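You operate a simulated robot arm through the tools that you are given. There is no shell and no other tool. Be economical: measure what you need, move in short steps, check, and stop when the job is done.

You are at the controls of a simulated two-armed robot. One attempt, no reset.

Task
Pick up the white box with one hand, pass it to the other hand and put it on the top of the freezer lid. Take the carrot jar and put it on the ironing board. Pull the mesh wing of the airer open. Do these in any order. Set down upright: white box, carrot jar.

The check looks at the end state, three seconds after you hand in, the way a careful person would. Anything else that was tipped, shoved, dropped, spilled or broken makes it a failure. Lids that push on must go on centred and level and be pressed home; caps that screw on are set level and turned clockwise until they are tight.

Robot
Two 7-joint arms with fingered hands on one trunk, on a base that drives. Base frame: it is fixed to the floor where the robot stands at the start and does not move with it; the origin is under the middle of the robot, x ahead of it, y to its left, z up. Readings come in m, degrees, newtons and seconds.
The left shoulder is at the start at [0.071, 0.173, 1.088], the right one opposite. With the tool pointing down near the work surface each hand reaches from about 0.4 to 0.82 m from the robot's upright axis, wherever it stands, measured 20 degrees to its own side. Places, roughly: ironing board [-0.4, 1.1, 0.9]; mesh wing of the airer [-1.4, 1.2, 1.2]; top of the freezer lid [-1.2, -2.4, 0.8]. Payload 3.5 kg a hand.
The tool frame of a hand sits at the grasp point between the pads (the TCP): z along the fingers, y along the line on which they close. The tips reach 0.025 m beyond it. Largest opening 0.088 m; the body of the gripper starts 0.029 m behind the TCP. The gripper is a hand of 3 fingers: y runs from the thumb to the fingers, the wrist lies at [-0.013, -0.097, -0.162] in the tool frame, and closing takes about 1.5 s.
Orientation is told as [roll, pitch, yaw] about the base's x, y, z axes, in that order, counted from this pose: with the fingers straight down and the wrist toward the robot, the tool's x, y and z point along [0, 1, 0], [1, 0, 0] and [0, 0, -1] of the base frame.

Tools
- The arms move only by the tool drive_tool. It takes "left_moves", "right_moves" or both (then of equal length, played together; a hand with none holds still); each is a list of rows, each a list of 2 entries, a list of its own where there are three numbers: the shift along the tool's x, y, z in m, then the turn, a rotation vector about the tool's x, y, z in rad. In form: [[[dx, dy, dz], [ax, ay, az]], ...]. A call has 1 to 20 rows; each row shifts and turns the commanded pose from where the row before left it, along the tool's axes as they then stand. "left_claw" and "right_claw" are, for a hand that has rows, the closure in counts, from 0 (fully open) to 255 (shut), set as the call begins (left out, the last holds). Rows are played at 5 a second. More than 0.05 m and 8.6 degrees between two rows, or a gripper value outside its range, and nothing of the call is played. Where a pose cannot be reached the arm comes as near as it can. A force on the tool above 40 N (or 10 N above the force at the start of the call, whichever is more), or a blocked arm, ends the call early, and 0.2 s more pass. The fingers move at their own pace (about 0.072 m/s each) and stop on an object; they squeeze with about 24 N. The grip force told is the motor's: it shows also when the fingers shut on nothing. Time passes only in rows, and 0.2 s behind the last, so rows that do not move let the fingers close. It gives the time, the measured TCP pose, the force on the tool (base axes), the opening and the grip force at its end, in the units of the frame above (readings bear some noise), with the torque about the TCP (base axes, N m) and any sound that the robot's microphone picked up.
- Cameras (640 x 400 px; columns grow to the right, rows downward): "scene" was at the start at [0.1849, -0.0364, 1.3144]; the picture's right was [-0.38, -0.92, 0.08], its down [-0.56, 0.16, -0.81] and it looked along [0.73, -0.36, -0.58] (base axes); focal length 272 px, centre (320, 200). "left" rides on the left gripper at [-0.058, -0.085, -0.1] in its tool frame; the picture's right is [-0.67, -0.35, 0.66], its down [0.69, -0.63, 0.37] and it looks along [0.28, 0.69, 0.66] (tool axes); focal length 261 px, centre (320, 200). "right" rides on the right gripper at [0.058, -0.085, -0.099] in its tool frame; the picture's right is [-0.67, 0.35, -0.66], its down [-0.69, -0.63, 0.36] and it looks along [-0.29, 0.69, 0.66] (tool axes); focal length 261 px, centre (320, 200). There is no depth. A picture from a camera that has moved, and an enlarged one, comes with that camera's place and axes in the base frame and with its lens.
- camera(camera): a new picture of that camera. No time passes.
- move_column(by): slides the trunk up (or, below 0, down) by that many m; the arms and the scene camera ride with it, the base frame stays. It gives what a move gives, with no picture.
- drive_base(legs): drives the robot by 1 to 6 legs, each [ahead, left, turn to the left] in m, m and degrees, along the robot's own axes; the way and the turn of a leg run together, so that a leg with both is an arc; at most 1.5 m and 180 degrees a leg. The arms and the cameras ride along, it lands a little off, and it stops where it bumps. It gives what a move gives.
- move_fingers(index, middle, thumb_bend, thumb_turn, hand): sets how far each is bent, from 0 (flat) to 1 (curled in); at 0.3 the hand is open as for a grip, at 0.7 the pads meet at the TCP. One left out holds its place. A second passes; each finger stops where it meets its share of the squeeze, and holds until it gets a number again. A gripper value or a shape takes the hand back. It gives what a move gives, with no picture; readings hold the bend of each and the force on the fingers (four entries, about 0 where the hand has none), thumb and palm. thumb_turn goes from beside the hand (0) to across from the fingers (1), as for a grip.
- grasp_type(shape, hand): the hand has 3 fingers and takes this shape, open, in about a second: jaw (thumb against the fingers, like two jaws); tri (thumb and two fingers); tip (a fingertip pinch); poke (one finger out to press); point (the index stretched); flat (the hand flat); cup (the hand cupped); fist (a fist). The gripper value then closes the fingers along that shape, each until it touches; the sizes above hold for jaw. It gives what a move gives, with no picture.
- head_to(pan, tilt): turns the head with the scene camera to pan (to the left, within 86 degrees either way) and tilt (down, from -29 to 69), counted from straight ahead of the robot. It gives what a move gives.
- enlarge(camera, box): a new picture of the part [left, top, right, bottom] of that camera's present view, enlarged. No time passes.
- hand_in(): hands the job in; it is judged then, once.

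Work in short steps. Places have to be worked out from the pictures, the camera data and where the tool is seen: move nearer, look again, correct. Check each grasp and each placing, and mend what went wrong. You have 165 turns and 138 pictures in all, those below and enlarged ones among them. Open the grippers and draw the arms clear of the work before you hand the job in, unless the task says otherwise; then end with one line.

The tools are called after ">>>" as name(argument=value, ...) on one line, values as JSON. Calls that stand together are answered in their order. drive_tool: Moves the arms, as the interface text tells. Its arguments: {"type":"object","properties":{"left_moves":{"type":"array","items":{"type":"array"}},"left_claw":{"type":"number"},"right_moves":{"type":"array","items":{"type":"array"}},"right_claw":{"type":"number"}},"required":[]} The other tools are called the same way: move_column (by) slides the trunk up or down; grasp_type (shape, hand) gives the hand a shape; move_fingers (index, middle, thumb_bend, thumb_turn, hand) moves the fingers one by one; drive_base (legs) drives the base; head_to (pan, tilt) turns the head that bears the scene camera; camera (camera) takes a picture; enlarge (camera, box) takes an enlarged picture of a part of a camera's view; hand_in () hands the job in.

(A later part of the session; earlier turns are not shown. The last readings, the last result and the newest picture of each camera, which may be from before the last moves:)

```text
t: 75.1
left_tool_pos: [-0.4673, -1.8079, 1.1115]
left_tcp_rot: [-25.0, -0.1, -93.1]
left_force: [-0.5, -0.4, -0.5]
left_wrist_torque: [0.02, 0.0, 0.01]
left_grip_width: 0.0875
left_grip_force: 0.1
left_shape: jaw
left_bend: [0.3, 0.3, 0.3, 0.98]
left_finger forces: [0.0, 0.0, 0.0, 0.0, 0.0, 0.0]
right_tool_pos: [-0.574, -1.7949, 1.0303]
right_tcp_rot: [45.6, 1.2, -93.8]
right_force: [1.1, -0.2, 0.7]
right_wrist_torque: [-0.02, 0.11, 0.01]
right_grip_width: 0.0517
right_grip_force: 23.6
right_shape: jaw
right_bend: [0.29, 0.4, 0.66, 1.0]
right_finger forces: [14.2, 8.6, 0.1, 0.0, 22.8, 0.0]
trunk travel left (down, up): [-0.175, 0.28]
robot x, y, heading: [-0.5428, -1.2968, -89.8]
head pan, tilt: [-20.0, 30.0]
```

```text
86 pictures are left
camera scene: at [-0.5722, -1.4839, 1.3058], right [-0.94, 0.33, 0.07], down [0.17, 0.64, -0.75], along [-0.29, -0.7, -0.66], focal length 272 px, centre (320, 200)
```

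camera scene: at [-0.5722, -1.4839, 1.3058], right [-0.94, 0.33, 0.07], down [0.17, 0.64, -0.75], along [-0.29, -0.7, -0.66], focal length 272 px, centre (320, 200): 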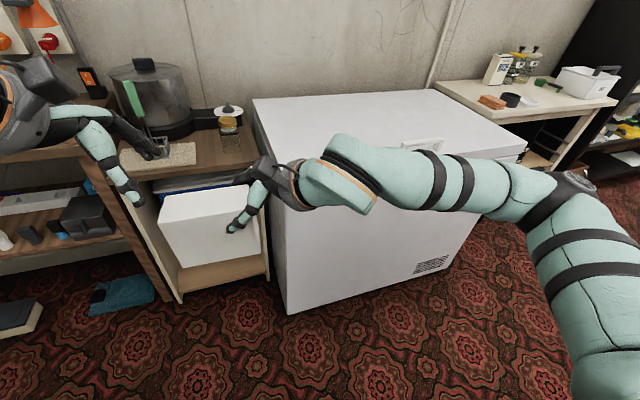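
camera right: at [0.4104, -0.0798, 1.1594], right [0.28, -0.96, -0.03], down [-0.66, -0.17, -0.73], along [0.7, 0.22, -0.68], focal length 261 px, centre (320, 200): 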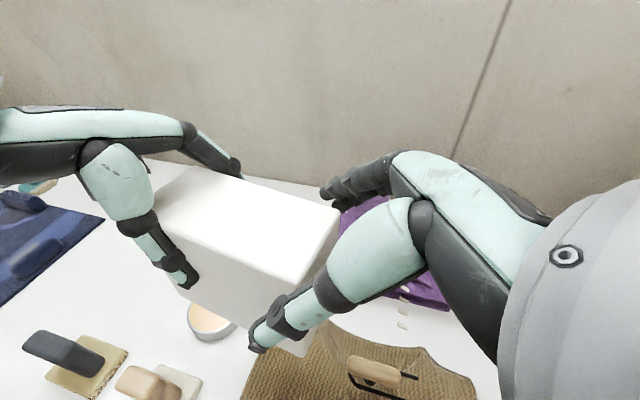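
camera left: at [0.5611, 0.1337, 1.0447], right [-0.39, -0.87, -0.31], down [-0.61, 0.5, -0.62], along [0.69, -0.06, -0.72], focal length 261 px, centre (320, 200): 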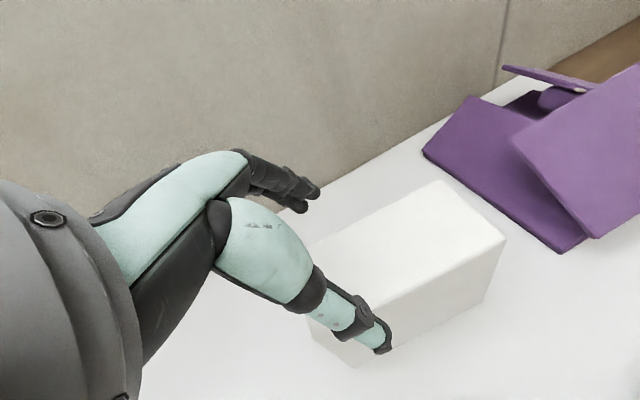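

Strafe right 0.42 m and look at the lid.

>>> drive_base(legs=[[0, -0.42, 0], [0.2, 0, 0]])

>>> head_to(pan=0, tilt=40)

>>> camera(camera="scene")

```text
t: 78.9
left_tool_pos: [-0.8865, -2.0099, 1.111]
left_tcp_rot: [-25.1, -0.2, -93.5]
left_force: [0.2, -0.1, 0.3]
left_wrist_torque: [0.01, 0.01, -0.02]
left_grip_width: 0.0876
left_grip_force: 0.1
left_shape: jaw
left_bend: [0.3, 0.3, 0.3, 0.98]
left_finger forces: [0.0, 0.0, 0.0, 0.0, 0.0, 0.0]
right_tool_pos: [-0.9935, -1.997, 1.0306]
right_tcp_rot: [45.6, 1.3, -94.0]
right_force: [0.5, -0.6, 0.2]
right_wrist_torque: [0.03, 0.1, -0.01]
right_grip_width: 0.0516
right_grip_force: 24.0
right_shape: jaw
right_bend: [0.29, 0.4, 0.66, 1.0]
right_finger forces: [14.3, 8.6, 0.1, 0.0, 22.8, 0.0]
trunk travel left (down, up): [-0.175, 0.28]
robot x, y, heading: [-0.9618, -1.4976, -89.8]
head pan, tilt: [-20.0, 30.0]
```

```text
t: 79.7
left_tool_pos: [-0.8874, -2.0092, 1.1106]
left_tcp_rot: [-25.1, -0.3, -93.4]
left_force: [-0.4, 1.2, -1.1]
left_wrist_torque: [0.0, -0.04, -0.01]
left_grip_width: 0.0875
left_grip_force: 0.0
left_shape: jaw
left_bend: [0.3, 0.3, 0.3, 0.98]
left_finger forces: [0.0, 0.0, 0.1, 0.1, 0.0, 0.0]
right_tool_pos: [-0.9939, -1.9962, 1.0313]
right_tcp_rot: [45.6, 1.2, -94.0]
right_force: [0.0, -1.2, -0.2]
right_wrist_torque: [0.0, 0.03, 0.0]
right_grip_width: 0.0518
right_grip_force: 24.2
right_shape: jaw
right_bend: [0.29, 0.4, 0.66, 1.0]
right_finger forces: [14.2, 8.6, 0.0, 0.0, 22.8, 0.0]
trunk travel left (down, up): [-0.175, 0.28]
robot x, y, heading: [-0.9576, -1.5009, -90.1]
head pan, tilt: [0.0, 40.0]
```

```text
85 pictures are left
camera scene: at [-0.9606, -1.6818, 1.2908], right [-1.0, 0.0, 0.0], down [0.0, 0.79, -0.62], along [0.0, -0.62, -0.79], focal length 272 px, centre (320, 200)
```

scene: 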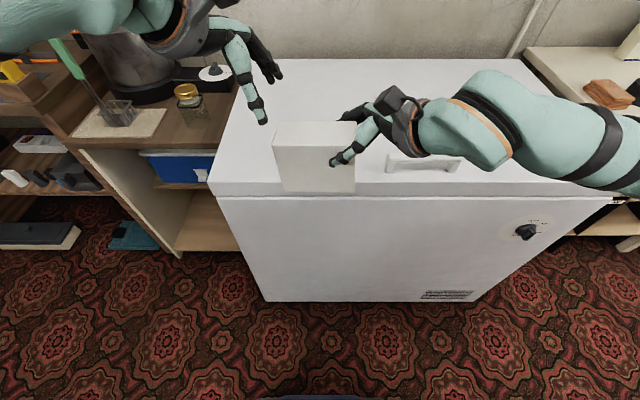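

Lid's free area left of the handle is right below. Drive 0.2 m further in.

>>> drive_base(legs=[[0.2, 0.03, 0]])

>>> camera(camera="scene")

>>> camera(camera="right")

```text
t: 81.3
left_tool_pos: [-0.856, -2.2088, 1.1111]
left_tcp_rot: [-25.0, -0.2, -93.4]
left_force: [0.0, 0.1, 0.4]
left_wrist_torque: [-0.02, 0.0, 0.01]
left_grip_width: 0.0877
left_grip_force: 0.1
left_shape: jaw
left_bend: [0.3, 0.3, 0.3, 0.98]
left_finger forces: [0.0, 0.0, 0.0, 0.0, 0.0, 0.1]
right_tool_pos: [-0.963, -2.1974, 1.0318]
right_tcp_rot: [45.7, 1.1, -94.0]
right_force: [-0.5, -1.0, -1.0]
right_wrist_torque: [0.04, 0.09, 0.02]
right_grip_width: 0.0519
right_grip_force: 23.9
right_shape: jaw
right_bend: [0.29, 0.4, 0.66, 1.0]
right_finger forces: [14.3, 8.6, 0.1, 0.0, 22.7, 0.0]
trunk travel left (down, up): [-0.175, 0.28]
robot x, y, heading: [-0.9277, -1.7059, -89.7]
head pan, tilt: [0.0, 40.0]
```

```text
84 pictures are left
camera scene: at [-0.93, -1.8827, 1.2909], right [-1.0, 0.0, 0.0], down [0.0, 0.79, -0.62], along [0.0, -0.62, -0.79], focal length 272 px, centre (320, 200)
```

scene: 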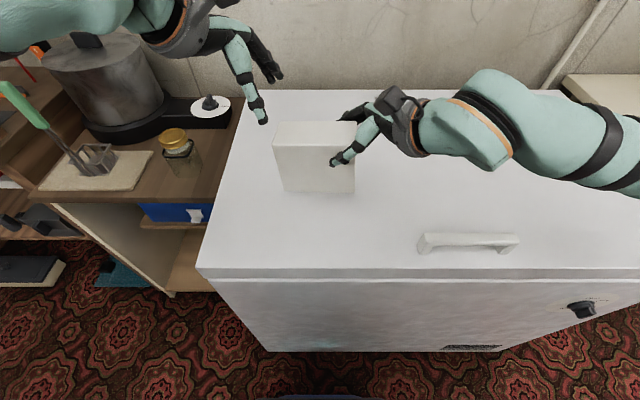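

```text
83 pictures are left
camera right: at [-0.9877, -2.1117, 1.145], right [-0.96, -0.28, -0.03], down [-0.17, 0.66, -0.73], along [0.23, -0.7, -0.68], focal length 261 px, centre (320, 200)
```

right: 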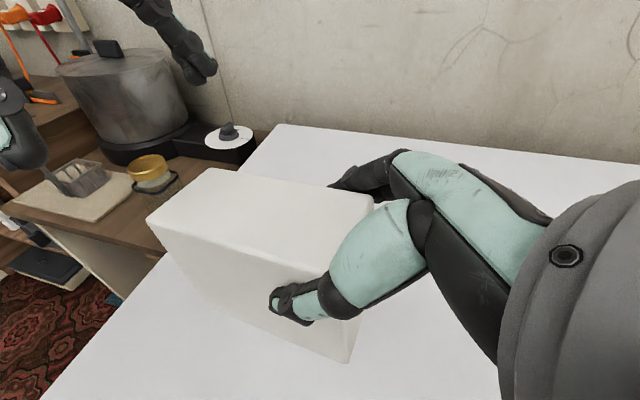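

Lower 12 cm while moving 8 cm further onto the lid.

>>> drive_tool(right_moves=[[[-0.0206, 0.02, 0.0219], [0, 0, 0]], [[-0.0206, 0.02, 0.0219], [0, 0, 0]], [[-0.0206, 0.02, 0.0219], [0, 0, 0]], [[-0.0206, 0.02, 0.0219], [0, 0, 0]], [[0, 0, 0], [0, 0, 0]]])

>>> camera(camera="right")

>>> enlarge(camera="scene", box=[220, 60, 440, 260])

```text
t: 82.4
left_tool_pos: [-0.8573, -2.2061, 1.113]
left_tcp_rot: [-25.1, -0.5, -93.4]
left_force: [0.3, 0.4, 0.5]
left_wrist_torque: [0.0, 0.02, -0.03]
left_grip_width: 0.0876
left_grip_force: 0.1
left_shape: jaw
left_bend: [0.3, 0.3, 0.3, 0.98]
left_finger forces: [0.1, 0.0, 0.0, 0.0, 0.1, 0.0]
right_tool_pos: [-0.9616, -2.2693, 0.927]
right_tcp_rot: [46.4, -0.1, -93.4]
right_force: [-3.9, 8.8, 20.9]
right_wrist_torque: [0.02, -0.07, 0.07]
right_grip_width: 0.0504
right_grip_force: 23.9
right_shape: jaw
right_bend: [0.74, 0.41, 0.69, 0.98]
right_finger forces: [14.3, 8.0, 0.0, 0.0, 32.6, 0.0]
trunk travel left (down, up): [-0.175, 0.28]
robot x, y, heading: [-0.9314, -1.7044, -89.8]
head pan, tilt: [0.0, 40.0]
stopped in row 5 (right hand): the force on the tool passed its limit (the readings are from after the stop); the commanded pose is now the measured one
```

```text
82 pictures are left
camera right: at [-0.9867, -2.1809, 1.0389], right [-0.96, -0.29, -0.03], down [-0.17, 0.64, -0.75], along [0.24, -0.71, -0.66], focal length 261 px, centre (320, 200)
```

right: 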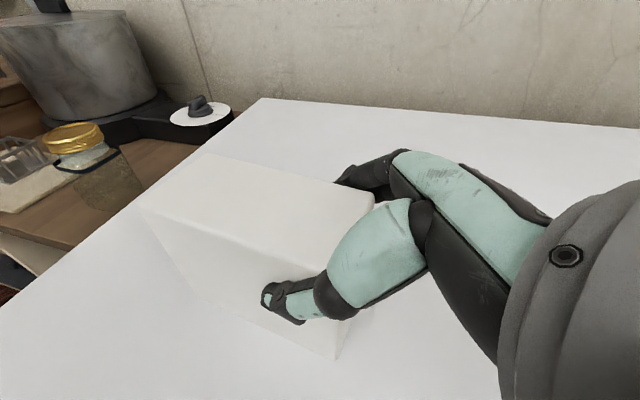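

```text
2.00 times, centred on (330, 160) of scene
camera zoom: at [-0.9304, -1.8782, 1.2918], right [-1.0, 0.0, 0.0], down [0.0, 0.78, -0.62], along [0.0, -0.62, -0.78], focal length 544 px, centre (300, 280)
```

zoom: 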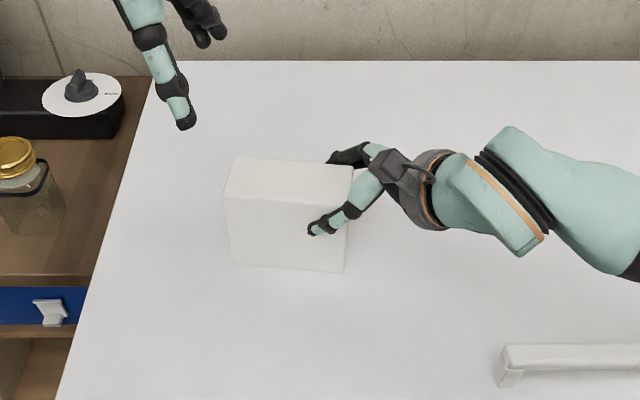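

Contact with the lid at TCP z≈0.927. Relieve force by 3 mm and check the resting state.

>>> drive_tool(right_moves=[[[0.0015, 0, -0.0015], [0, 0, 0]], [[0, 0, 0], [0, 0, 0]]])

>>> enlarge(camera="scene", box=[270, 100, 390, 210])

```text
t: 83.0
left_tool_pos: [-0.8572, -2.207, 1.1126]
left_tcp_rot: [-24.9, -0.4, -93.3]
left_force: [1.3, -0.2, 0.6]
left_wrist_torque: [-0.02, 0.02, 0.01]
left_grip_width: 0.0876
left_grip_force: 0.2
left_shape: jaw
left_bend: [0.3, 0.3, 0.3, 0.98]
left_finger forces: [0.1, 0.1, 0.0, 0.0, 0.0, 0.0]
right_tool_pos: [-0.9615, -2.2699, 0.927]
right_tcp_rot: [46.2, 0.2, -93.5]
right_force: [-0.6, 5.2, 19.0]
right_wrist_torque: [-0.13, -0.11, 0.01]
right_grip_width: 0.0505
right_grip_force: 23.7
right_shape: jaw
right_bend: [0.74, 0.41, 0.69, 0.97]
right_finger forces: [15.3, 8.8, 0.1, 0.1, 30.5, 0.0]
trunk travel left (down, up): [-0.175, 0.28]
robot x, y, heading: [-0.9277, -1.7017, -90.2]
head pan, tilt: [0.0, 40.0]
```

```text
3.64 times, centred on (330, 155) of scene
camera zoom: at [-0.9302, -1.8788, 1.2915], right [-1.0, 0.0, 0.0], down [0.0, 0.78, -0.62], along [0.0, -0.62, -0.78], focal length 989 px, centre (284, 364)
```

zoom: 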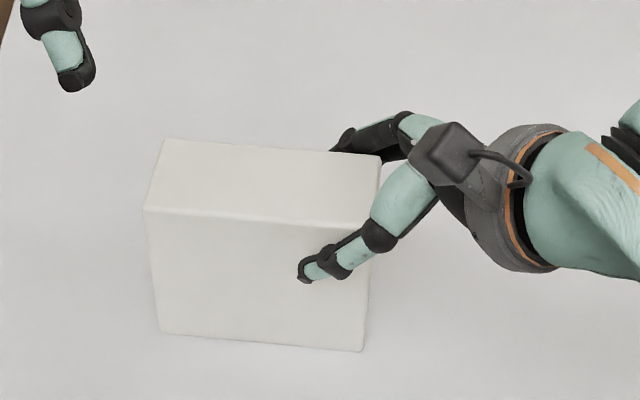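

Raise another few mm until the load is light.

>>> drive_tool(right_moves=[[[0.0022, 0, -0.0021], [0, 0, 0]], [[0, 0, 0], [0, 0, 0]]])

>>> drive_tool(right_moves=[[[0.0015, 0, -0.0014], [0, 0, 0]], [[0, 0, 0], [0, 0, 0]]])

```text
t: 83.6
left_tool_pos: [-0.8573, -2.2076, 1.1118]
left_tcp_rot: [-24.9, -0.3, -93.4]
left_force: [0.2, -0.5, -0.2]
left_wrist_torque: [0.05, -0.03, 0.0]
left_grip_width: 0.0875
left_grip_force: 0.1
left_shape: jaw
left_bend: [0.3, 0.3, 0.3, 0.98]
left_finger forces: [0.0, 0.0, 0.0, 0.0, 0.1, 0.0]
right_tool_pos: [-0.9607, -2.2714, 0.9283]
right_tcp_rot: [46.0, 0.3, -93.6]
right_force: [-1.1, 5.1, 11.3]
right_wrist_torque: [-0.06, -0.12, 0.03]
right_grip_width: 0.0503
right_grip_force: 24.1
right_shape: jaw
right_bend: [0.74, 0.41, 0.69, 0.98]
right_finger forces: [15.3, 8.2, 0.0, 0.0, 28.7, 0.0]
trunk travel left (down, up): [-0.175, 0.28]
robot x, y, heading: [-0.9345, -1.7005, -89.9]
head pan, tilt: [0.0, 40.0]
```

```text
t: 84.2
left_tool_pos: [-0.8567, -2.2088, 1.1112]
left_tcp_rot: [-25.0, -0.3, -93.4]
left_force: [-0.3, -0.2, 0.5]
left_wrist_torque: [-0.01, -0.01, -0.01]
left_grip_width: 0.0878
left_grip_force: 0.0
left_shape: jaw
left_bend: [0.3, 0.3, 0.3, 0.98]
left_finger forces: [0.0, 0.0, 0.0, 0.0, 0.1, 0.0]
right_tool_pos: [-0.9615, -2.2715, 0.9292]
right_tcp_rot: [46.0, 0.4, -93.8]
right_force: [1.0, 2.0, 4.2]
right_wrist_torque: [0.03, -0.05, 0.05]
right_grip_width: 0.0504
right_grip_force: 24.5
right_shape: jaw
right_bend: [0.73, 0.41, 0.69, 0.98]
right_finger forces: [15.7, 8.1, 0.0, 0.0, 26.6, 0.0]
trunk travel left (down, up): [-0.175, 0.28]
robot x, y, heading: [-0.9275, -1.7042, -90.0]
head pan, tilt: [0.0, 40.0]
```

Load is light and the box rests on the lid. Release and withdraw along the hand's axis.

>>> drive_tool(right_moves=[[[0, 0, 0], [0, 0, 0]], [[0, 0, 0], [0, 0, 0]], [[0, 0, 0], [0, 0, 0]], [[0, 0, 0], [0, 0, 0]], [[0, 0, 0], [0, 0, 0]], [[0, 0, 0], [0, 0, 0]], [[0, 0, 0], [0, 0, 0]], [[0, 0, -0.02], [0, 0, 0]], [[0, 0, -0.03], [0, 0, 0]], [[0, 0, -0.04], [0, 0, 0]], [[0, 0, -0.04], [0, 0, 0]], [[0, 0, 0], [0, 0, 0]]], right_claw=0)

>>> enlarge(camera="scene", box=[220, 60, 440, 260])

```text
t: 86.8
left_tool_pos: [-0.8559, -2.21, 1.111]
left_tcp_rot: [-25.0, -0.1, -93.4]
left_force: [-0.4, -0.4, -0.1]
left_wrist_torque: [0.01, 0.0, 0.02]
left_grip_width: 0.0876
left_grip_force: 0.1
left_shape: jaw
left_bend: [0.3, 0.3, 0.3, 0.98]
left_finger forces: [0.0, 0.0, 0.0, 0.1, 0.0, 0.0]
right_tool_pos: [-1.0547, -2.2667, 1.0183]
right_tcp_rot: [46.1, 0.4, -93.6]
right_force: [0.2, 0.2, 0.8]
right_wrist_torque: [-0.04, -0.01, -0.04]
right_grip_width: 0.0879
right_grip_force: 0.1
right_shape: jaw
right_bend: [0.3, 0.3, 0.3, 0.98]
right_finger forces: [0.0, 0.0, 0.0, 0.0, 0.0, 0.0]
trunk travel left (down, up): [-0.175, 0.28]
robot x, y, heading: [-0.9342, -1.6993, -90.1]
head pan, tilt: [0.0, 40.0]
```

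```text
2.00 times, centred on (330, 160) of scene
camera zoom: at [-0.9298, -1.8831, 1.2907], right [-1.0, 0.0, 0.0], down [0.0, 0.79, -0.62], along [0.0, -0.62, -0.79], focal length 544 px, centre (300, 280)
```

zoom: 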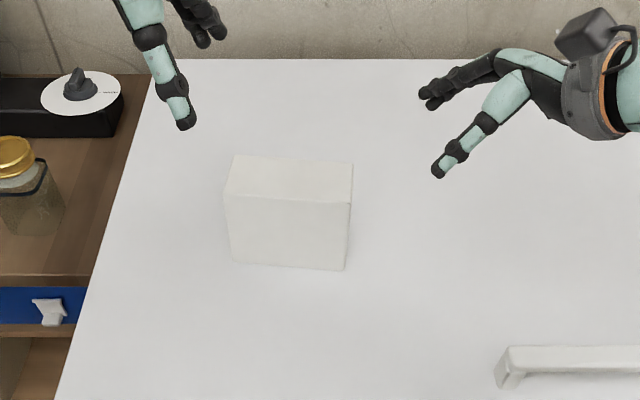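

Box stands upright on the lid. Level the right hand again, then drive back toward the brown table for the jar.

>>> drive_tool(right_moves=[[[0, 0, -0.02], [0, -0.131, 0]], [[0, 0, -0.02], [0, -0.131, 0]], [[0, 0, -0.02], [0, -0.131, 0]], [[0, 0, 0], [0, -0.131, 0]], [[0, 0, 0], [0, -0.131, 0]], [[0, 0, 0], [0, -0.148, 0]], [[0, 0, 0], [0, 0, 0]]], left_moves=[[[0, 0, -0.02], [0, 0.109, 0]], [[0, 0, -0.01], [0, 0.109, 0]], [[0, 0, 0], [0, 0.109, 0]], [[0, 0, 0], [0, 0.109, 0]], [[0, 0, 0], [0, 0, 0]], [[0, 0, 0], [0, 0, 0]], [[0, 0, 0], [0, 0, 0]]])

>>> drive_base(legs=[[-0.4, 0.4, 0], [0, 0, 90], [0.1, 1.05, 0]])

>>> head_to(pan=-15, tilt=25)

>>> camera(camera="scene")

```text
t: 88.4
left_tool_pos: [-0.8466, -2.2116, 1.1387]
left_tcp_rot: [0.0, -0.2, -93.4]
left_force: [-0.6, 0.2, -0.3]
left_wrist_torque: [0.03, -0.02, 0.03]
left_grip_width: 0.0879
left_grip_force: 0.1
left_shape: jaw
left_bend: [0.3, 0.3, 0.3, 0.98]
left_finger forces: [0.0, 0.0, 0.1, 0.0, 0.0, 0.1]
right_tool_pos: [-1.0929, -2.2641, 1.066]
right_tcp_rot: [0.2, 0.4, -93.7]
right_force: [0.8, -0.8, -1.5]
right_wrist_torque: [0.01, 0.03, -0.02]
right_grip_width: 0.0879
right_grip_force: 0.0
right_shape: jaw
right_bend: [0.3, 0.3, 0.3, 0.98]
right_finger forces: [0.1, 0.0, 0.0, 0.0, 0.0, 0.1]
trunk travel left (down, up): [-0.175, 0.28]
robot x, y, heading: [-0.9327, -1.7015, -90.1]
head pan, tilt: [0.0, 40.0]
```

```text
t: 100.4
left_tool_pos: [0.0881, -0.1759, 1.1394]
left_tcp_rot: [0.0, -0.1, -3.9]
left_force: [0.5, -1.0, -0.8]
left_wrist_torque: [0.0, -0.03, -0.03]
left_grip_width: 0.0875
left_grip_force: 0.1
left_shape: jaw
left_bend: [0.3, 0.3, 0.3, 0.98]
left_finger forces: [0.1, 0.0, 0.0, 0.0, 0.0, 0.0]
right_tool_pos: [0.1388, -0.4238, 1.0663]
right_tcp_rot: [0.1, 0.5, -4.3]
right_force: [-0.7, -0.2, -0.1]
right_wrist_torque: [0.0, -0.04, 0.0]
right_grip_width: 0.0879
right_grip_force: 0.1
right_shape: jaw
right_bend: [0.3, 0.3, 0.3, 0.98]
right_finger forces: [0.0, 0.1, 0.0, 0.1, 0.0, 0.0]
trunk travel left (down, up): [-0.175, 0.28]
robot x, y, heading: [-0.424, -0.2557, -0.6]
head pan, tilt: [0.0, 40.0]
```

```text
t: 101.2
left_tool_pos: [0.0876, -0.1778, 1.1378]
left_tcp_rot: [0.1, -0.3, -4.0]
left_force: [-0.6, 0.7, 0.4]
left_wrist_torque: [-0.01, 0.0, 0.0]
left_grip_width: 0.088
left_grip_force: 0.0
left_shape: jaw
left_bend: [0.3, 0.3, 0.3, 0.98]
left_finger forces: [0.1, 0.0, 0.0, 0.0, 0.0, 0.1]
right_tool_pos: [0.1386, -0.4248, 1.0671]
right_tcp_rot: [0.1, 0.4, -4.2]
right_force: [0.1, -0.1, 0.4]
right_wrist_torque: [0.04, -0.03, 0.01]
right_grip_width: 0.088
right_grip_force: 0.0
right_shape: jaw
right_bend: [0.3, 0.3, 0.3, 0.98]
right_finger forces: [0.0, 0.0, 0.0, 0.0, 0.0, 0.0]
trunk travel left (down, up): [-0.175, 0.28]
robot x, y, heading: [-0.418, -0.2527, -0.4]
head pan, tilt: [-15.0, 25.0]
```

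```text
78 pictures are left
camera scene: at [-0.2333, -0.2819, 1.3128], right [-0.26, -0.96, 0.05], down [-0.58, 0.12, -0.8], along [0.77, -0.24, -0.59], focal length 272 px, centre (320, 200)
```

scene: 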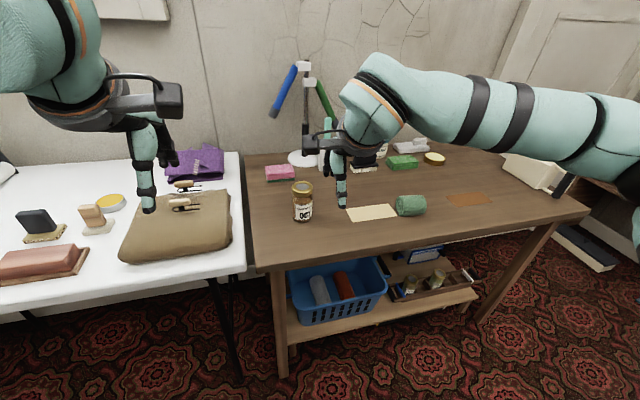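

Jar re-located at ≈[0.38,-0.42]. Drive ahead 0.23 m so that the right hand comes over it.

>>> drive_base(legs=[[0.23, 0, 0]])

>>> head_to(pan=-20, tilt=35)

>>> camera(camera="scene")

>>> camera(camera="right")

```text
t: 102.9
left_tool_pos: [0.3197, -0.1819, 1.1399]
left_tcp_rot: [0.1, -0.3, -4.1]
left_force: [-0.7, 0.5, 0.2]
left_wrist_torque: [0.04, -0.01, -0.01]
left_grip_width: 0.0879
left_grip_force: 0.0
left_shape: jaw
left_bend: [0.3, 0.3, 0.3, 0.98]
left_finger forces: [0.0, 0.0, 0.1, 0.1, 0.1, 0.1]
right_tool_pos: [0.369, -0.4286, 1.0658]
right_tcp_rot: [0.1, 0.3, -4.4]
right_force: [0.0, 0.6, -0.3]
right_wrist_torque: [0.01, -0.02, -0.05]
right_grip_width: 0.088
right_grip_force: 0.1
right_shape: jaw
right_bend: [0.3, 0.3, 0.3, 0.98]
right_finger forces: [0.0, 0.1, 0.0, 0.0, 0.0, 0.0]
trunk travel left (down, up): [-0.175, 0.28]
robot x, y, heading: [-0.1864, -0.2577, -0.8]
head pan, tilt: [-15.0, 25.0]
```

```text
t: 103.7
left_tool_pos: [0.3214, -0.1805, 1.1396]
left_tcp_rot: [0.0, -0.1, -4.1]
left_force: [0.5, -0.1, 0.1]
left_wrist_torque: [0.01, 0.01, 0.03]
left_grip_width: 0.0873
left_grip_force: 0.0
left_shape: jaw
left_bend: [0.3, 0.3, 0.3, 0.98]
left_finger forces: [0.0, 0.0, 0.1, 0.0, 0.0, 0.0]
right_tool_pos: [0.3704, -0.4292, 1.0664]
right_tcp_rot: [0.0, 0.4, -4.4]
right_force: [0.2, 0.0, -0.2]
right_wrist_torque: [0.02, -0.02, 0.04]
right_grip_width: 0.0881
right_grip_force: 0.1
right_shape: jaw
right_bend: [0.3, 0.3, 0.3, 0.98]
right_finger forces: [0.1, 0.1, 0.0, 0.0, 0.0, 0.0]
trunk travel left (down, up): [-0.175, 0.28]
robot x, y, heading: [-0.1897, -0.2561, -0.7]
head pan, tilt: [-20.0, 35.0]
```

```text
77 pictures are left
camera scene: at [-0.0104, -0.2913, 1.2986], right [-0.35, -0.94, 0.07], down [-0.69, 0.2, -0.69], along [0.63, -0.29, -0.72], focal length 272 px, centre (320, 200)
```

scene: 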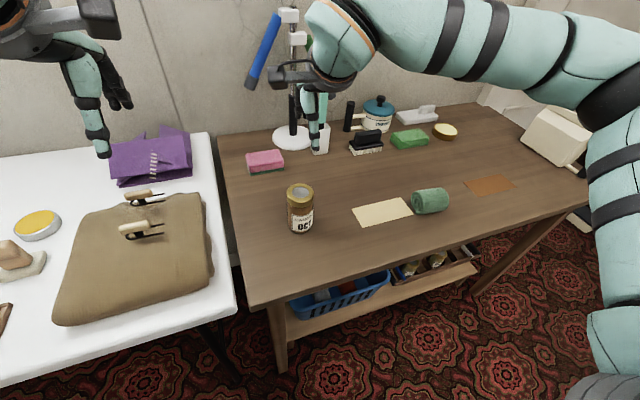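

```text
76 pictures are left
camera right: at [0.2917, -0.3634, 1.1673], right [0.3, -0.7, 0.65], down [-0.68, -0.63, -0.36], along [0.67, -0.34, -0.67], focal length 261 px, centre (320, 200)
```

right: 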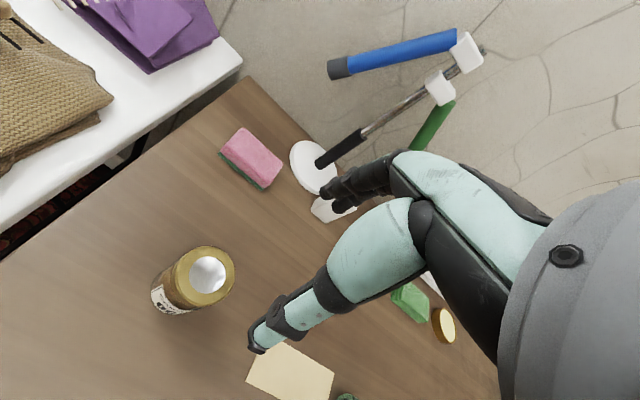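

Jar at ≈[0.380,-0.421]. Centre the right hand and lower to z≈0.94.

>>> drive_tool(right_moves=[[[0.0088, 0.0094, 0], [0, 0, 0]], [[0, 0, 0.045], [0, 0, 0]], [[0, 0, 0.045], [0, 0, 0]], [[0, 0, 0.036], [0, 0, 0]], [[0, 0, 0], [0, 0, 0]]])

>>> camera(camera="right")

>>> enlarge(camera="scene", box=[230, 110, 370, 250])

```text
t: 104.8
left_tool_pos: [0.3182, -0.1814, 1.1389]
left_tcp_rot: [0.0, -0.4, -4.0]
left_force: [-0.2, 0.5, 0.1]
left_wrist_torque: [-0.02, -0.03, 0.03]
left_grip_width: 0.0879
left_grip_force: 0.1
left_shape: jaw
left_bend: [0.3, 0.3, 0.3, 0.98]
left_finger forces: [0.1, 0.0, 0.0, 0.0, 0.1, 0.0]
right_tool_pos: [0.3804, -0.421, 0.9396]
right_tcp_rot: [0.1, 0.4, -4.4]
right_force: [-0.3, 0.1, 0.5]
right_wrist_torque: [-0.02, 0.03, -0.04]
right_grip_width: 0.0879
right_grip_force: 0.2
right_shape: jaw
right_bend: [0.3, 0.3, 0.3, 0.98]
right_finger forces: [0.0, 0.0, 0.0, 0.0, 0.1, 0.0]
trunk travel left (down, up): [-0.175, 0.28]
robot x, y, heading: [-0.1892, -0.26, -0.6]
head pan, tilt: [-20.0, 35.0]
```

```text
75 pictures are left
camera right: at [0.3013, -0.3549, 1.0415], right [0.3, -0.7, 0.65], down [-0.68, -0.63, -0.36], along [0.67, -0.34, -0.67], focal length 261 px, centre (320, 200)
```

right: 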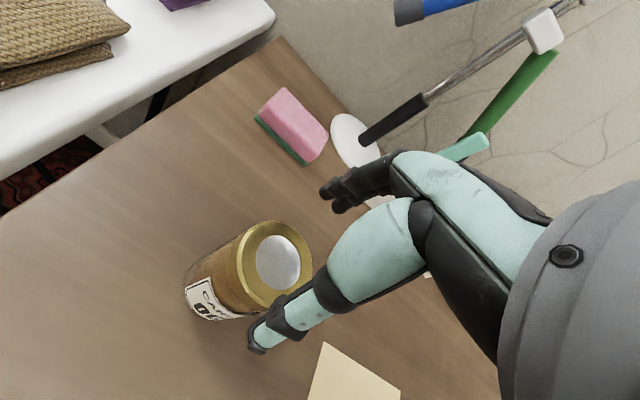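

```text
2.86 times, centred on (300, 180) of scene
camera zoom: at [-0.0112, -0.2913, 1.2988], right [-0.35, -0.94, 0.07], down [-0.69, 0.21, -0.69], along [0.63, -0.29, -0.72], focal length 777 px, centre (377, 257)
```

zoom: 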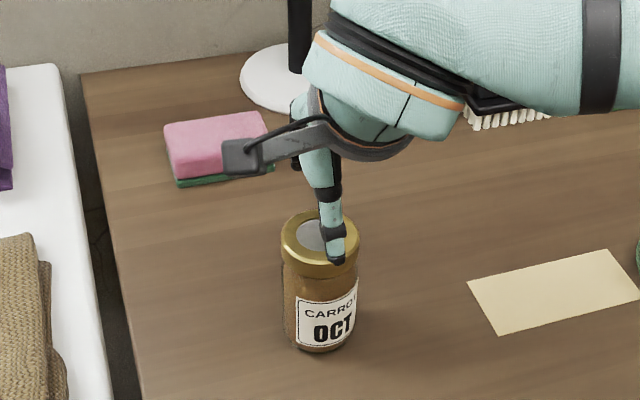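

Well centred. Lower to ≈0.889 and close.

>>> drive_tool(right_moves=[[[0.002, 0, 0.025], [0, 0, 0]], [[0, 0, 0.025], [0, 0, 0]], [[0, 0, 0], [0, 0, 0]]])

>>> drive_tool(right_moves=[[[0, 0, 0], [0, 0, 0]], [[0, 0, 0], [0, 0, 0]], [[0, 0, 0], [0, 0, 0]], [[0, 0, 0], [0, 0, 0]], [[0, 0, 0], [0, 0, 0]], [[0, 0, 0], [0, 0, 0]], [[0, 0, 0], [0, 0, 0]], [[0, 0, 0], [0, 0, 0]]], right_claw=255)

>>> enlarge(camera="scene", box=[230, 110, 370, 250])

```text
t: 105.7
left_tool_pos: [0.3193, -0.1818, 1.1395]
left_tcp_rot: [0.1, -0.3, -4.1]
left_force: [0.6, -0.2, -1.1]
left_wrist_torque: [0.02, 0.01, 0.01]
left_grip_width: 0.0878
left_grip_force: 0.1
left_shape: jaw
left_bend: [0.3, 0.3, 0.3, 0.98]
left_finger forces: [0.1, 0.0, 0.0, 0.0, 0.0, 0.1]
right_tool_pos: [0.3801, -0.4182, 0.8896]
right_tcp_rot: [0.2, 0.4, -4.4]
right_force: [-0.3, 1.2, -0.2]
right_wrist_torque: [0.01, 0.05, 0.01]
right_grip_width: 0.0878
right_grip_force: 0.0
right_shape: jaw
right_bend: [0.3, 0.3, 0.3, 0.98]
right_finger forces: [0.1, 0.1, 0.0, 0.0, 0.0, 0.0]
trunk travel left (down, up): [-0.175, 0.28]
robot x, y, heading: [-0.1894, -0.2566, -0.7]
head pan, tilt: [-20.0, 35.0]
```

```text
t: 107.5
left_tool_pos: [0.3203, -0.1809, 1.1391]
left_tcp_rot: [0.0, -0.3, -4.1]
left_force: [0.0, -0.6, 0.1]
left_wrist_torque: [-0.01, -0.04, -0.03]
left_grip_width: 0.0877
left_grip_force: 0.0
left_shape: jaw
left_bend: [0.3, 0.3, 0.3, 0.98]
left_finger forces: [0.0, 0.1, 0.0, 0.0, 0.0, 0.1]
right_tool_pos: [0.38, -0.4169, 0.8896]
right_tcp_rot: [0.1, 0.3, -4.4]
right_force: [0.1, 0.6, -0.2]
right_wrist_torque: [0.02, 0.01, -0.04]
right_grip_width: 0.0513
right_grip_force: 24.1
right_shape: jaw
right_bend: [0.74, 0.4, 0.66, 1.0]
right_finger forces: [13.9, 7.7, 0.0, 0.0, 21.8, 0.0]
trunk travel left (down, up): [-0.175, 0.28]
robot x, y, heading: [-0.1903, -0.2598, -0.8]
head pan, tilt: [-20.0, 35.0]
```

```text
2.86 times, centred on (300, 180) of scene
camera zoom: at [-0.0107, -0.2912, 1.2986], right [-0.35, -0.94, 0.07], down [-0.69, 0.2, -0.69], along [0.63, -0.29, -0.72], focal length 777 px, centre (377, 257)
```

zoom: 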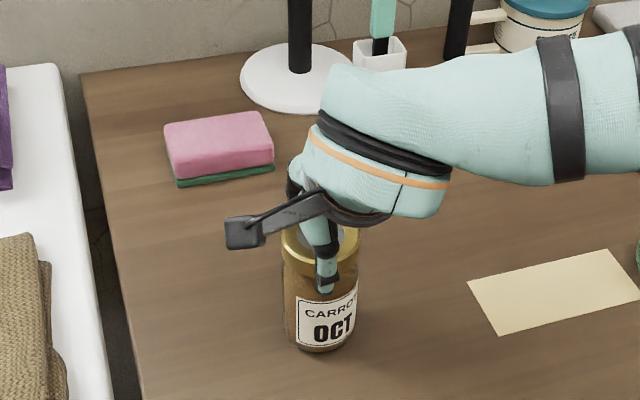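

Grip reads force on thumb and fingers. Lift 5 cm and check.

>>> drive_tool(right_moves=[[[0, 0, -0.015], [0, 0, 0]], [[0, 0, -0.035], [0, 0, 0]], [[0, 0, 0], [0, 0, 0]], [[0, 0, 0], [0, 0, 0]]])

>>> enlarge(camera="scene", box=[230, 110, 370, 250])

>>> camera(camera="right")

```text
t: 108.5
left_tool_pos: [0.3211, -0.1809, 1.1381]
left_tcp_rot: [0.0, -0.2, -4.1]
left_force: [-0.3, -0.6, -0.3]
left_wrist_torque: [0.01, 0.01, 0.0]
left_grip_width: 0.0876
left_grip_force: 0.0
left_shape: jaw
left_bend: [0.3, 0.3, 0.3, 0.98]
left_finger forces: [0.0, 0.0, 0.0, 0.0, 0.1, 0.1]
right_tool_pos: [0.3787, -0.4189, 0.9401]
right_tcp_rot: [0.0, 0.5, -4.4]
right_force: [0.2, 0.4, -3.9]
right_wrist_torque: [-0.01, 0.01, 0.03]
right_grip_width: 0.0512
right_grip_force: 24.2
right_shape: jaw
right_bend: [0.74, 0.4, 0.66, 1.0]
right_finger forces: [13.9, 7.8, 0.0, 0.0, 21.7, 0.1]
trunk travel left (down, up): [-0.175, 0.28]
robot x, y, heading: [-0.1911, -0.2586, -0.5]
head pan, tilt: [-20.0, 35.0]
```

```text
2.86 times, centred on (300, 180) of scene
camera zoom: at [-0.0105, -0.2914, 1.2986], right [-0.35, -0.94, 0.07], down [-0.69, 0.21, -0.69], along [0.63, -0.29, -0.72], focal length 777 px, centre (377, 257)
```

zoom: 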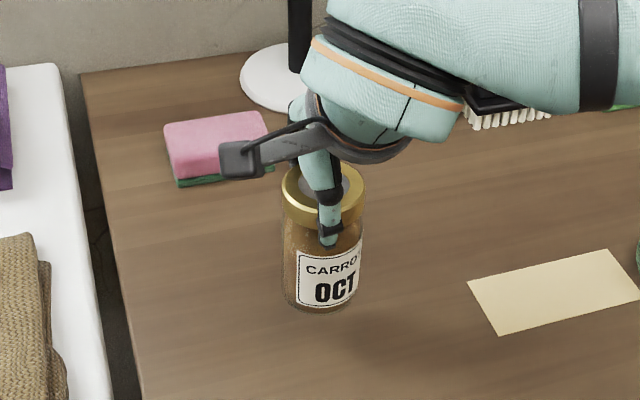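

```text
71 pictures are left
camera right: at [0.3007, -0.3533, 1.0409], right [0.3, -0.7, 0.65], down [-0.68, -0.63, -0.36], along [0.67, -0.34, -0.67], focal length 261 px, centre (320, 200)
```

right: 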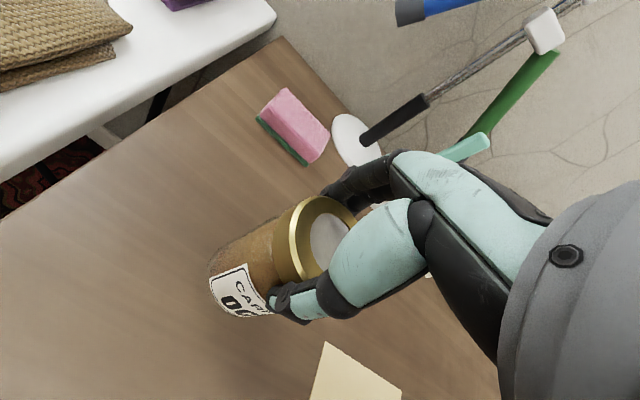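

Jar held upright. Raise it, back off, turn left toward the ironing board and look.

>>> drive_tool(right_moves=[[[0, 0, -0.05], [0, 0, 0]], [[0, 0, -0.05], [0, 0, 0]], [[0, 0, -0.05], [0, 0, 0]], [[0, 0, 0], [0, 0, 0]]])

>>> drive_base(legs=[[-0.35, 0, 0], [0, 0, 90]])

>>> head_to(pan=0, tilt=20)

>>> camera(camera="scene")

```text
t: 109.5
left_tool_pos: [0.321, -0.1802, 1.1399]
left_tcp_rot: [0.1, -0.2, -4.2]
left_force: [0.1, -0.5, 0.1]
left_wrist_torque: [0.02, -0.03, 0.02]
left_grip_width: 0.0875
left_grip_force: 0.0
left_shape: jaw
left_bend: [0.3, 0.3, 0.3, 0.98]
left_finger forces: [0.0, 0.0, 0.1, 0.0, 0.0, 0.1]
right_tool_pos: [0.3819, -0.4191, 1.09]
right_tcp_rot: [0.1, 0.5, -4.5]
right_force: [-0.6, -0.6, -3.8]
right_wrist_torque: [0.02, -0.04, 0.0]
right_grip_width: 0.0512
right_grip_force: 23.9
right_shape: jaw
right_bend: [0.74, 0.41, 0.66, 1.0]
right_finger forces: [13.9, 7.8, 0.0, 0.0, 21.7, 0.0]
trunk travel left (down, up): [-0.175, 0.28]
robot x, y, heading: [-0.1885, -0.2589, -0.9]
head pan, tilt: [-20.0, 35.0]
```

```text
t: 115.5
left_tool_pos: [-0.6156, 0.2559, 1.1383]
left_tcp_rot: [0.1, -0.3, 85.6]
left_force: [0.6, -0.6, 0.0]
left_wrist_torque: [-0.01, 0.01, 0.0]
left_grip_width: 0.0878
left_grip_force: 0.0
left_shape: jaw
left_bend: [0.3, 0.3, 0.3, 0.98]
left_finger forces: [0.0, 0.0, 0.0, 0.0, 0.0, 0.1]
right_tool_pos: [-0.3782, 0.3151, 1.089]
right_tcp_rot: [0.1, 0.4, 85.2]
right_force: [-0.5, 0.0, -3.5]
right_wrist_torque: [0.0, 0.01, -0.04]
right_grip_width: 0.0509
right_grip_force: 24.4
right_shape: jaw
right_bend: [0.74, 0.41, 0.66, 1.0]
right_finger forces: [13.7, 7.6, 0.0, 0.0, 21.1, 0.0]
trunk travel left (down, up): [-0.175, 0.28]
robot x, y, heading: [-0.539, -0.2529, 88.9]
head pan, tilt: [-20.0, 35.0]
```

```text
t: 116.4
left_tool_pos: [-0.6156, 0.2567, 1.1382]
left_tcp_rot: [-0.1, -0.1, 85.7]
left_force: [-0.3, -0.3, -0.2]
left_wrist_torque: [-0.02, 0.01, 0.02]
left_grip_width: 0.0876
left_grip_force: 0.1
left_shape: jaw
left_bend: [0.3, 0.3, 0.3, 0.98]
left_finger forces: [0.1, 0.0, 0.0, 0.1, 0.0, 0.0]
right_tool_pos: [-0.3775, 0.3148, 1.0888]
right_tcp_rot: [0.1, 0.4, 85.3]
right_force: [-0.9, -0.4, -2.9]
right_wrist_torque: [0.01, 0.01, -0.01]
right_grip_width: 0.0507
right_grip_force: 24.1
right_shape: jaw
right_bend: [0.74, 0.41, 0.66, 1.0]
right_finger forces: [13.7, 7.7, 0.0, 0.0, 21.1, 0.0]
trunk travel left (down, up): [-0.175, 0.28]
robot x, y, heading: [-0.542, -0.2556, 89.0]
head pan, tilt: [0.0, 20.0]
```

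```text
70 pictures are left
camera scene: at [-0.5368, -0.0589, 1.3198], right [1.0, -0.02, 0.0], down [-0.01, -0.53, -0.85], along [0.01, 0.85, -0.53], focal length 272 px, centre (320, 200)
```

scene: 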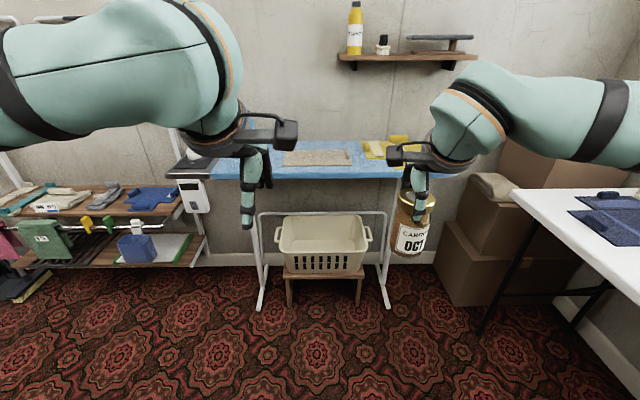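

Move closer and look down at the ironing board; also zoom on the jar.

>>> drive_base(legs=[[0.3, 0, 1]])

>>> head_to(pan=0, tilt=30)

>>> camera(camera="scene")

>>> camera(camera="left")

>>> camera(camera="right")

```text
t: 118.4
left_tool_pos: [-0.6222, 0.5542, 1.1389]
left_tcp_rot: [0.0, -0.3, 86.6]
left_force: [0.3, 0.2, -0.9]
left_wrist_torque: [-0.01, -0.03, 0.0]
left_grip_width: 0.0879
left_grip_force: 0.1
left_shape: jaw
left_bend: [0.3, 0.3, 0.3, 0.98]
left_finger forces: [0.1, 0.0, 0.0, 0.0, 0.0, 0.1]
right_tool_pos: [-0.3859, 0.6175, 1.0897]
right_tcp_rot: [0.1, 0.4, 86.4]
right_force: [-1.1, 0.1, -2.9]
right_wrist_torque: [0.0, -0.01, 0.03]
right_grip_width: 0.0512
right_grip_force: 24.4
right_shape: jaw
right_bend: [0.74, 0.41, 0.66, 1.0]
right_finger forces: [13.8, 7.7, 0.1, 0.0, 21.4, 0.0]
trunk travel left (down, up): [-0.175, 0.28]
robot x, y, heading: [-0.5367, 0.0473, 90.1]
head pan, tilt: [0.0, 20.0]
```

```text
t: 119.1
left_tool_pos: [-0.6228, 0.5555, 1.1385]
left_tcp_rot: [0.0, -0.2, 86.6]
left_force: [0.7, 0.4, 0.6]
left_wrist_torque: [0.03, -0.01, 0.03]
left_grip_width: 0.0876
left_grip_force: 0.0
left_shape: jaw
left_bend: [0.3, 0.3, 0.3, 0.98]
left_finger forces: [0.0, 0.0, 0.1, 0.0, 0.0, 0.1]
right_tool_pos: [-0.3854, 0.6172, 1.09]
right_tcp_rot: [0.2, 0.5, 86.4]
right_force: [-0.7, -0.1, -3.6]
right_wrist_torque: [0.01, 0.03, 0.01]
right_grip_width: 0.051
right_grip_force: 24.5
right_shape: jaw
right_bend: [0.74, 0.41, 0.66, 1.0]
right_finger forces: [13.9, 7.6, 0.0, 0.0, 21.4, 0.1]
trunk travel left (down, up): [-0.175, 0.28]
robot x, y, heading: [-0.5366, 0.0429, 90.3]
head pan, tilt: [0.0, 30.0]
```

```text
69 pictures are left
camera scene: at [-0.538, 0.2352, 1.3046], right [1.0, 0.0, 0.0], down [0.0, -0.67, -0.74], along [0.0, 0.74, -0.67], focal length 272 px, centre (320, 200)
```

scene: 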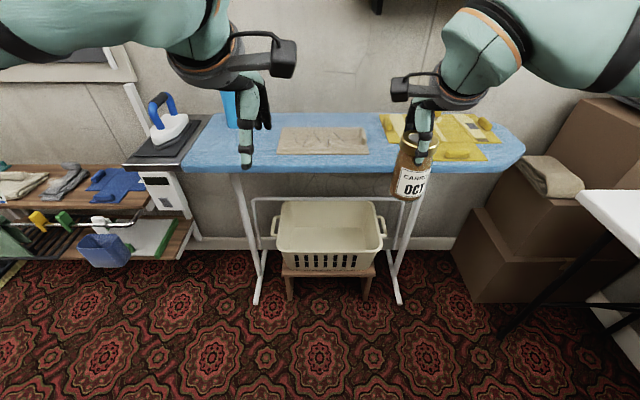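

```text
68 pictures are left
camera left: at [-0.5706, 0.4669, 1.2376], right [0.65, -0.38, -0.66], down [-0.72, -0.59, -0.37], along [-0.24, 0.71, -0.66], focal length 261 px, centre (320, 200)
```

left: 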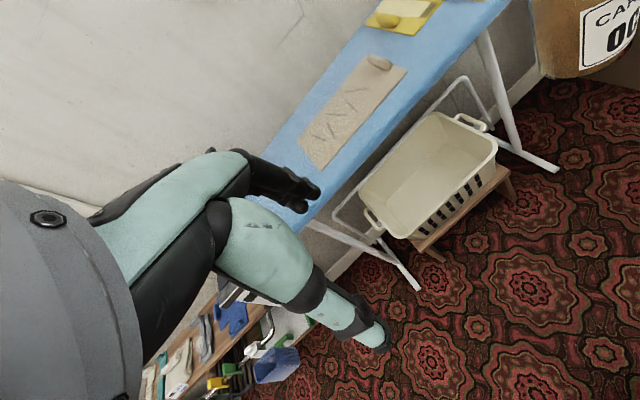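

```text
67 pictures are left
camera right: at [-0.4476, 0.5389, 1.1906], right [0.69, 0.31, 0.65], down [0.64, -0.67, -0.36], along [0.33, 0.67, -0.67], focal length 261 px, centre (320, 200)
```

right: 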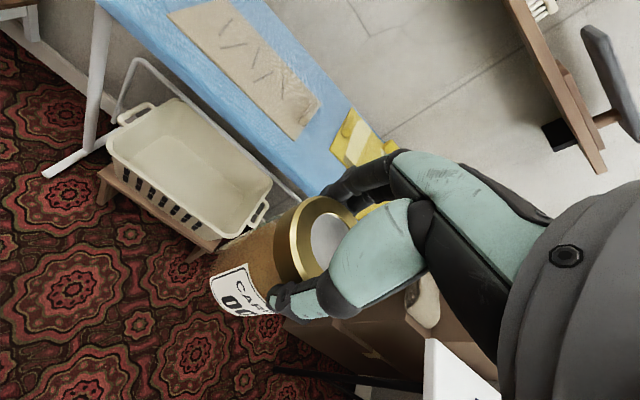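

There is a wide free patch left of the cloth, around [-0.72,0.89]. Strafe left 0.33 and check before moving in.

>>> drive_base(legs=[[0.05, 0.33, 0]])

>>> head_to(pan=-10, tilt=30)

>>> camera(camera="scene")

>>> camera(camera="right")

```text
t: 121.3
left_tool_pos: [-0.9528, 0.6043, 1.1388]
left_tcp_rot: [-0.2, -0.1, 86.6]
left_force: [0.2, -0.4, -0.7]
left_wrist_torque: [-0.02, 0.01, 0.01]
left_grip_width: 0.0875
left_grip_force: 0.0
left_shape: jaw
left_bend: [0.3, 0.3, 0.3, 0.98]
left_finger forces: [0.1, 0.0, 0.0, 0.0, 0.0, 0.0]
right_tool_pos: [-0.7161, 0.6681, 1.089]
right_tcp_rot: [0.1, 0.4, 86.3]
right_force: [0.1, 0.0, -3.5]
right_wrist_torque: [0.02, 0.02, -0.02]
right_grip_width: 0.051
right_grip_force: 23.5
right_shape: jaw
right_bend: [0.74, 0.41, 0.66, 1.0]
right_finger forces: [13.8, 7.8, 0.0, 0.0, 21.3, 0.0]
trunk travel left (down, up): [-0.175, 0.28]
robot x, y, heading: [-0.8684, 0.097, 89.8]
head pan, tilt: [0.0, 30.0]
```

```text
t: 122.0
left_tool_pos: [-0.9535, 0.6048, 1.1389]
left_tcp_rot: [0.0, -0.2, 86.6]
left_force: [-0.3, 0.0, 0.3]
left_wrist_torque: [0.01, -0.03, -0.01]
left_grip_width: 0.0875
left_grip_force: 0.0
left_shape: jaw
left_bend: [0.3, 0.3, 0.3, 0.98]
left_finger forces: [0.1, 0.1, 0.0, 0.1, 0.0, 0.0]
right_tool_pos: [-0.7156, 0.6674, 1.0906]
right_tcp_rot: [0.1, 0.4, 86.3]
right_force: [-0.2, -0.4, -3.8]
right_wrist_torque: [0.03, 0.07, 0.02]
right_grip_width: 0.0508
right_grip_force: 23.7
right_shape: jaw
right_bend: [0.74, 0.41, 0.66, 1.0]
right_finger forces: [13.8, 7.8, 0.0, 0.0, 21.5, 0.0]
trunk travel left (down, up): [-0.175, 0.28]
robot x, y, heading: [-0.8645, 0.0964, 90.1]
head pan, tilt: [-10.0, 30.0]
```

```text
66 pictures are left
camera scene: at [-0.8537, 0.2834, 1.3049], right [0.98, -0.17, 0.04], down [-0.09, -0.66, -0.75], along [0.15, 0.73, -0.66], focal length 272 px, centre (320, 200)
```

scene: 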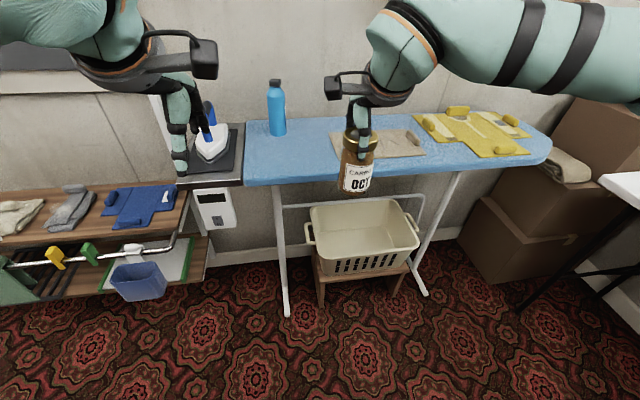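

```text
65 pictures are left
camera right: at [-0.7788, 0.5884, 1.1909], right [0.69, 0.31, 0.65], down [0.64, -0.67, -0.36], along [0.33, 0.67, -0.67], focal length 261 px, centre (320, 200)
```

right: 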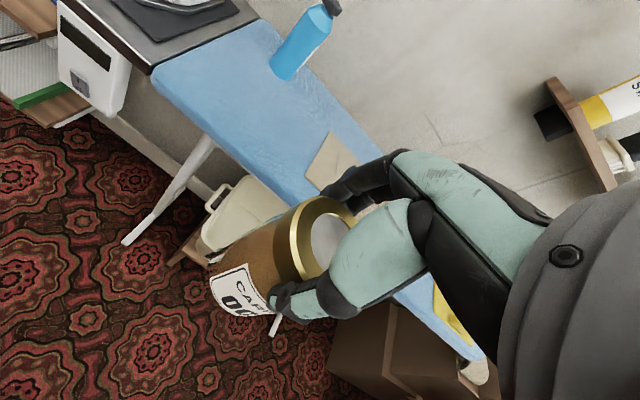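

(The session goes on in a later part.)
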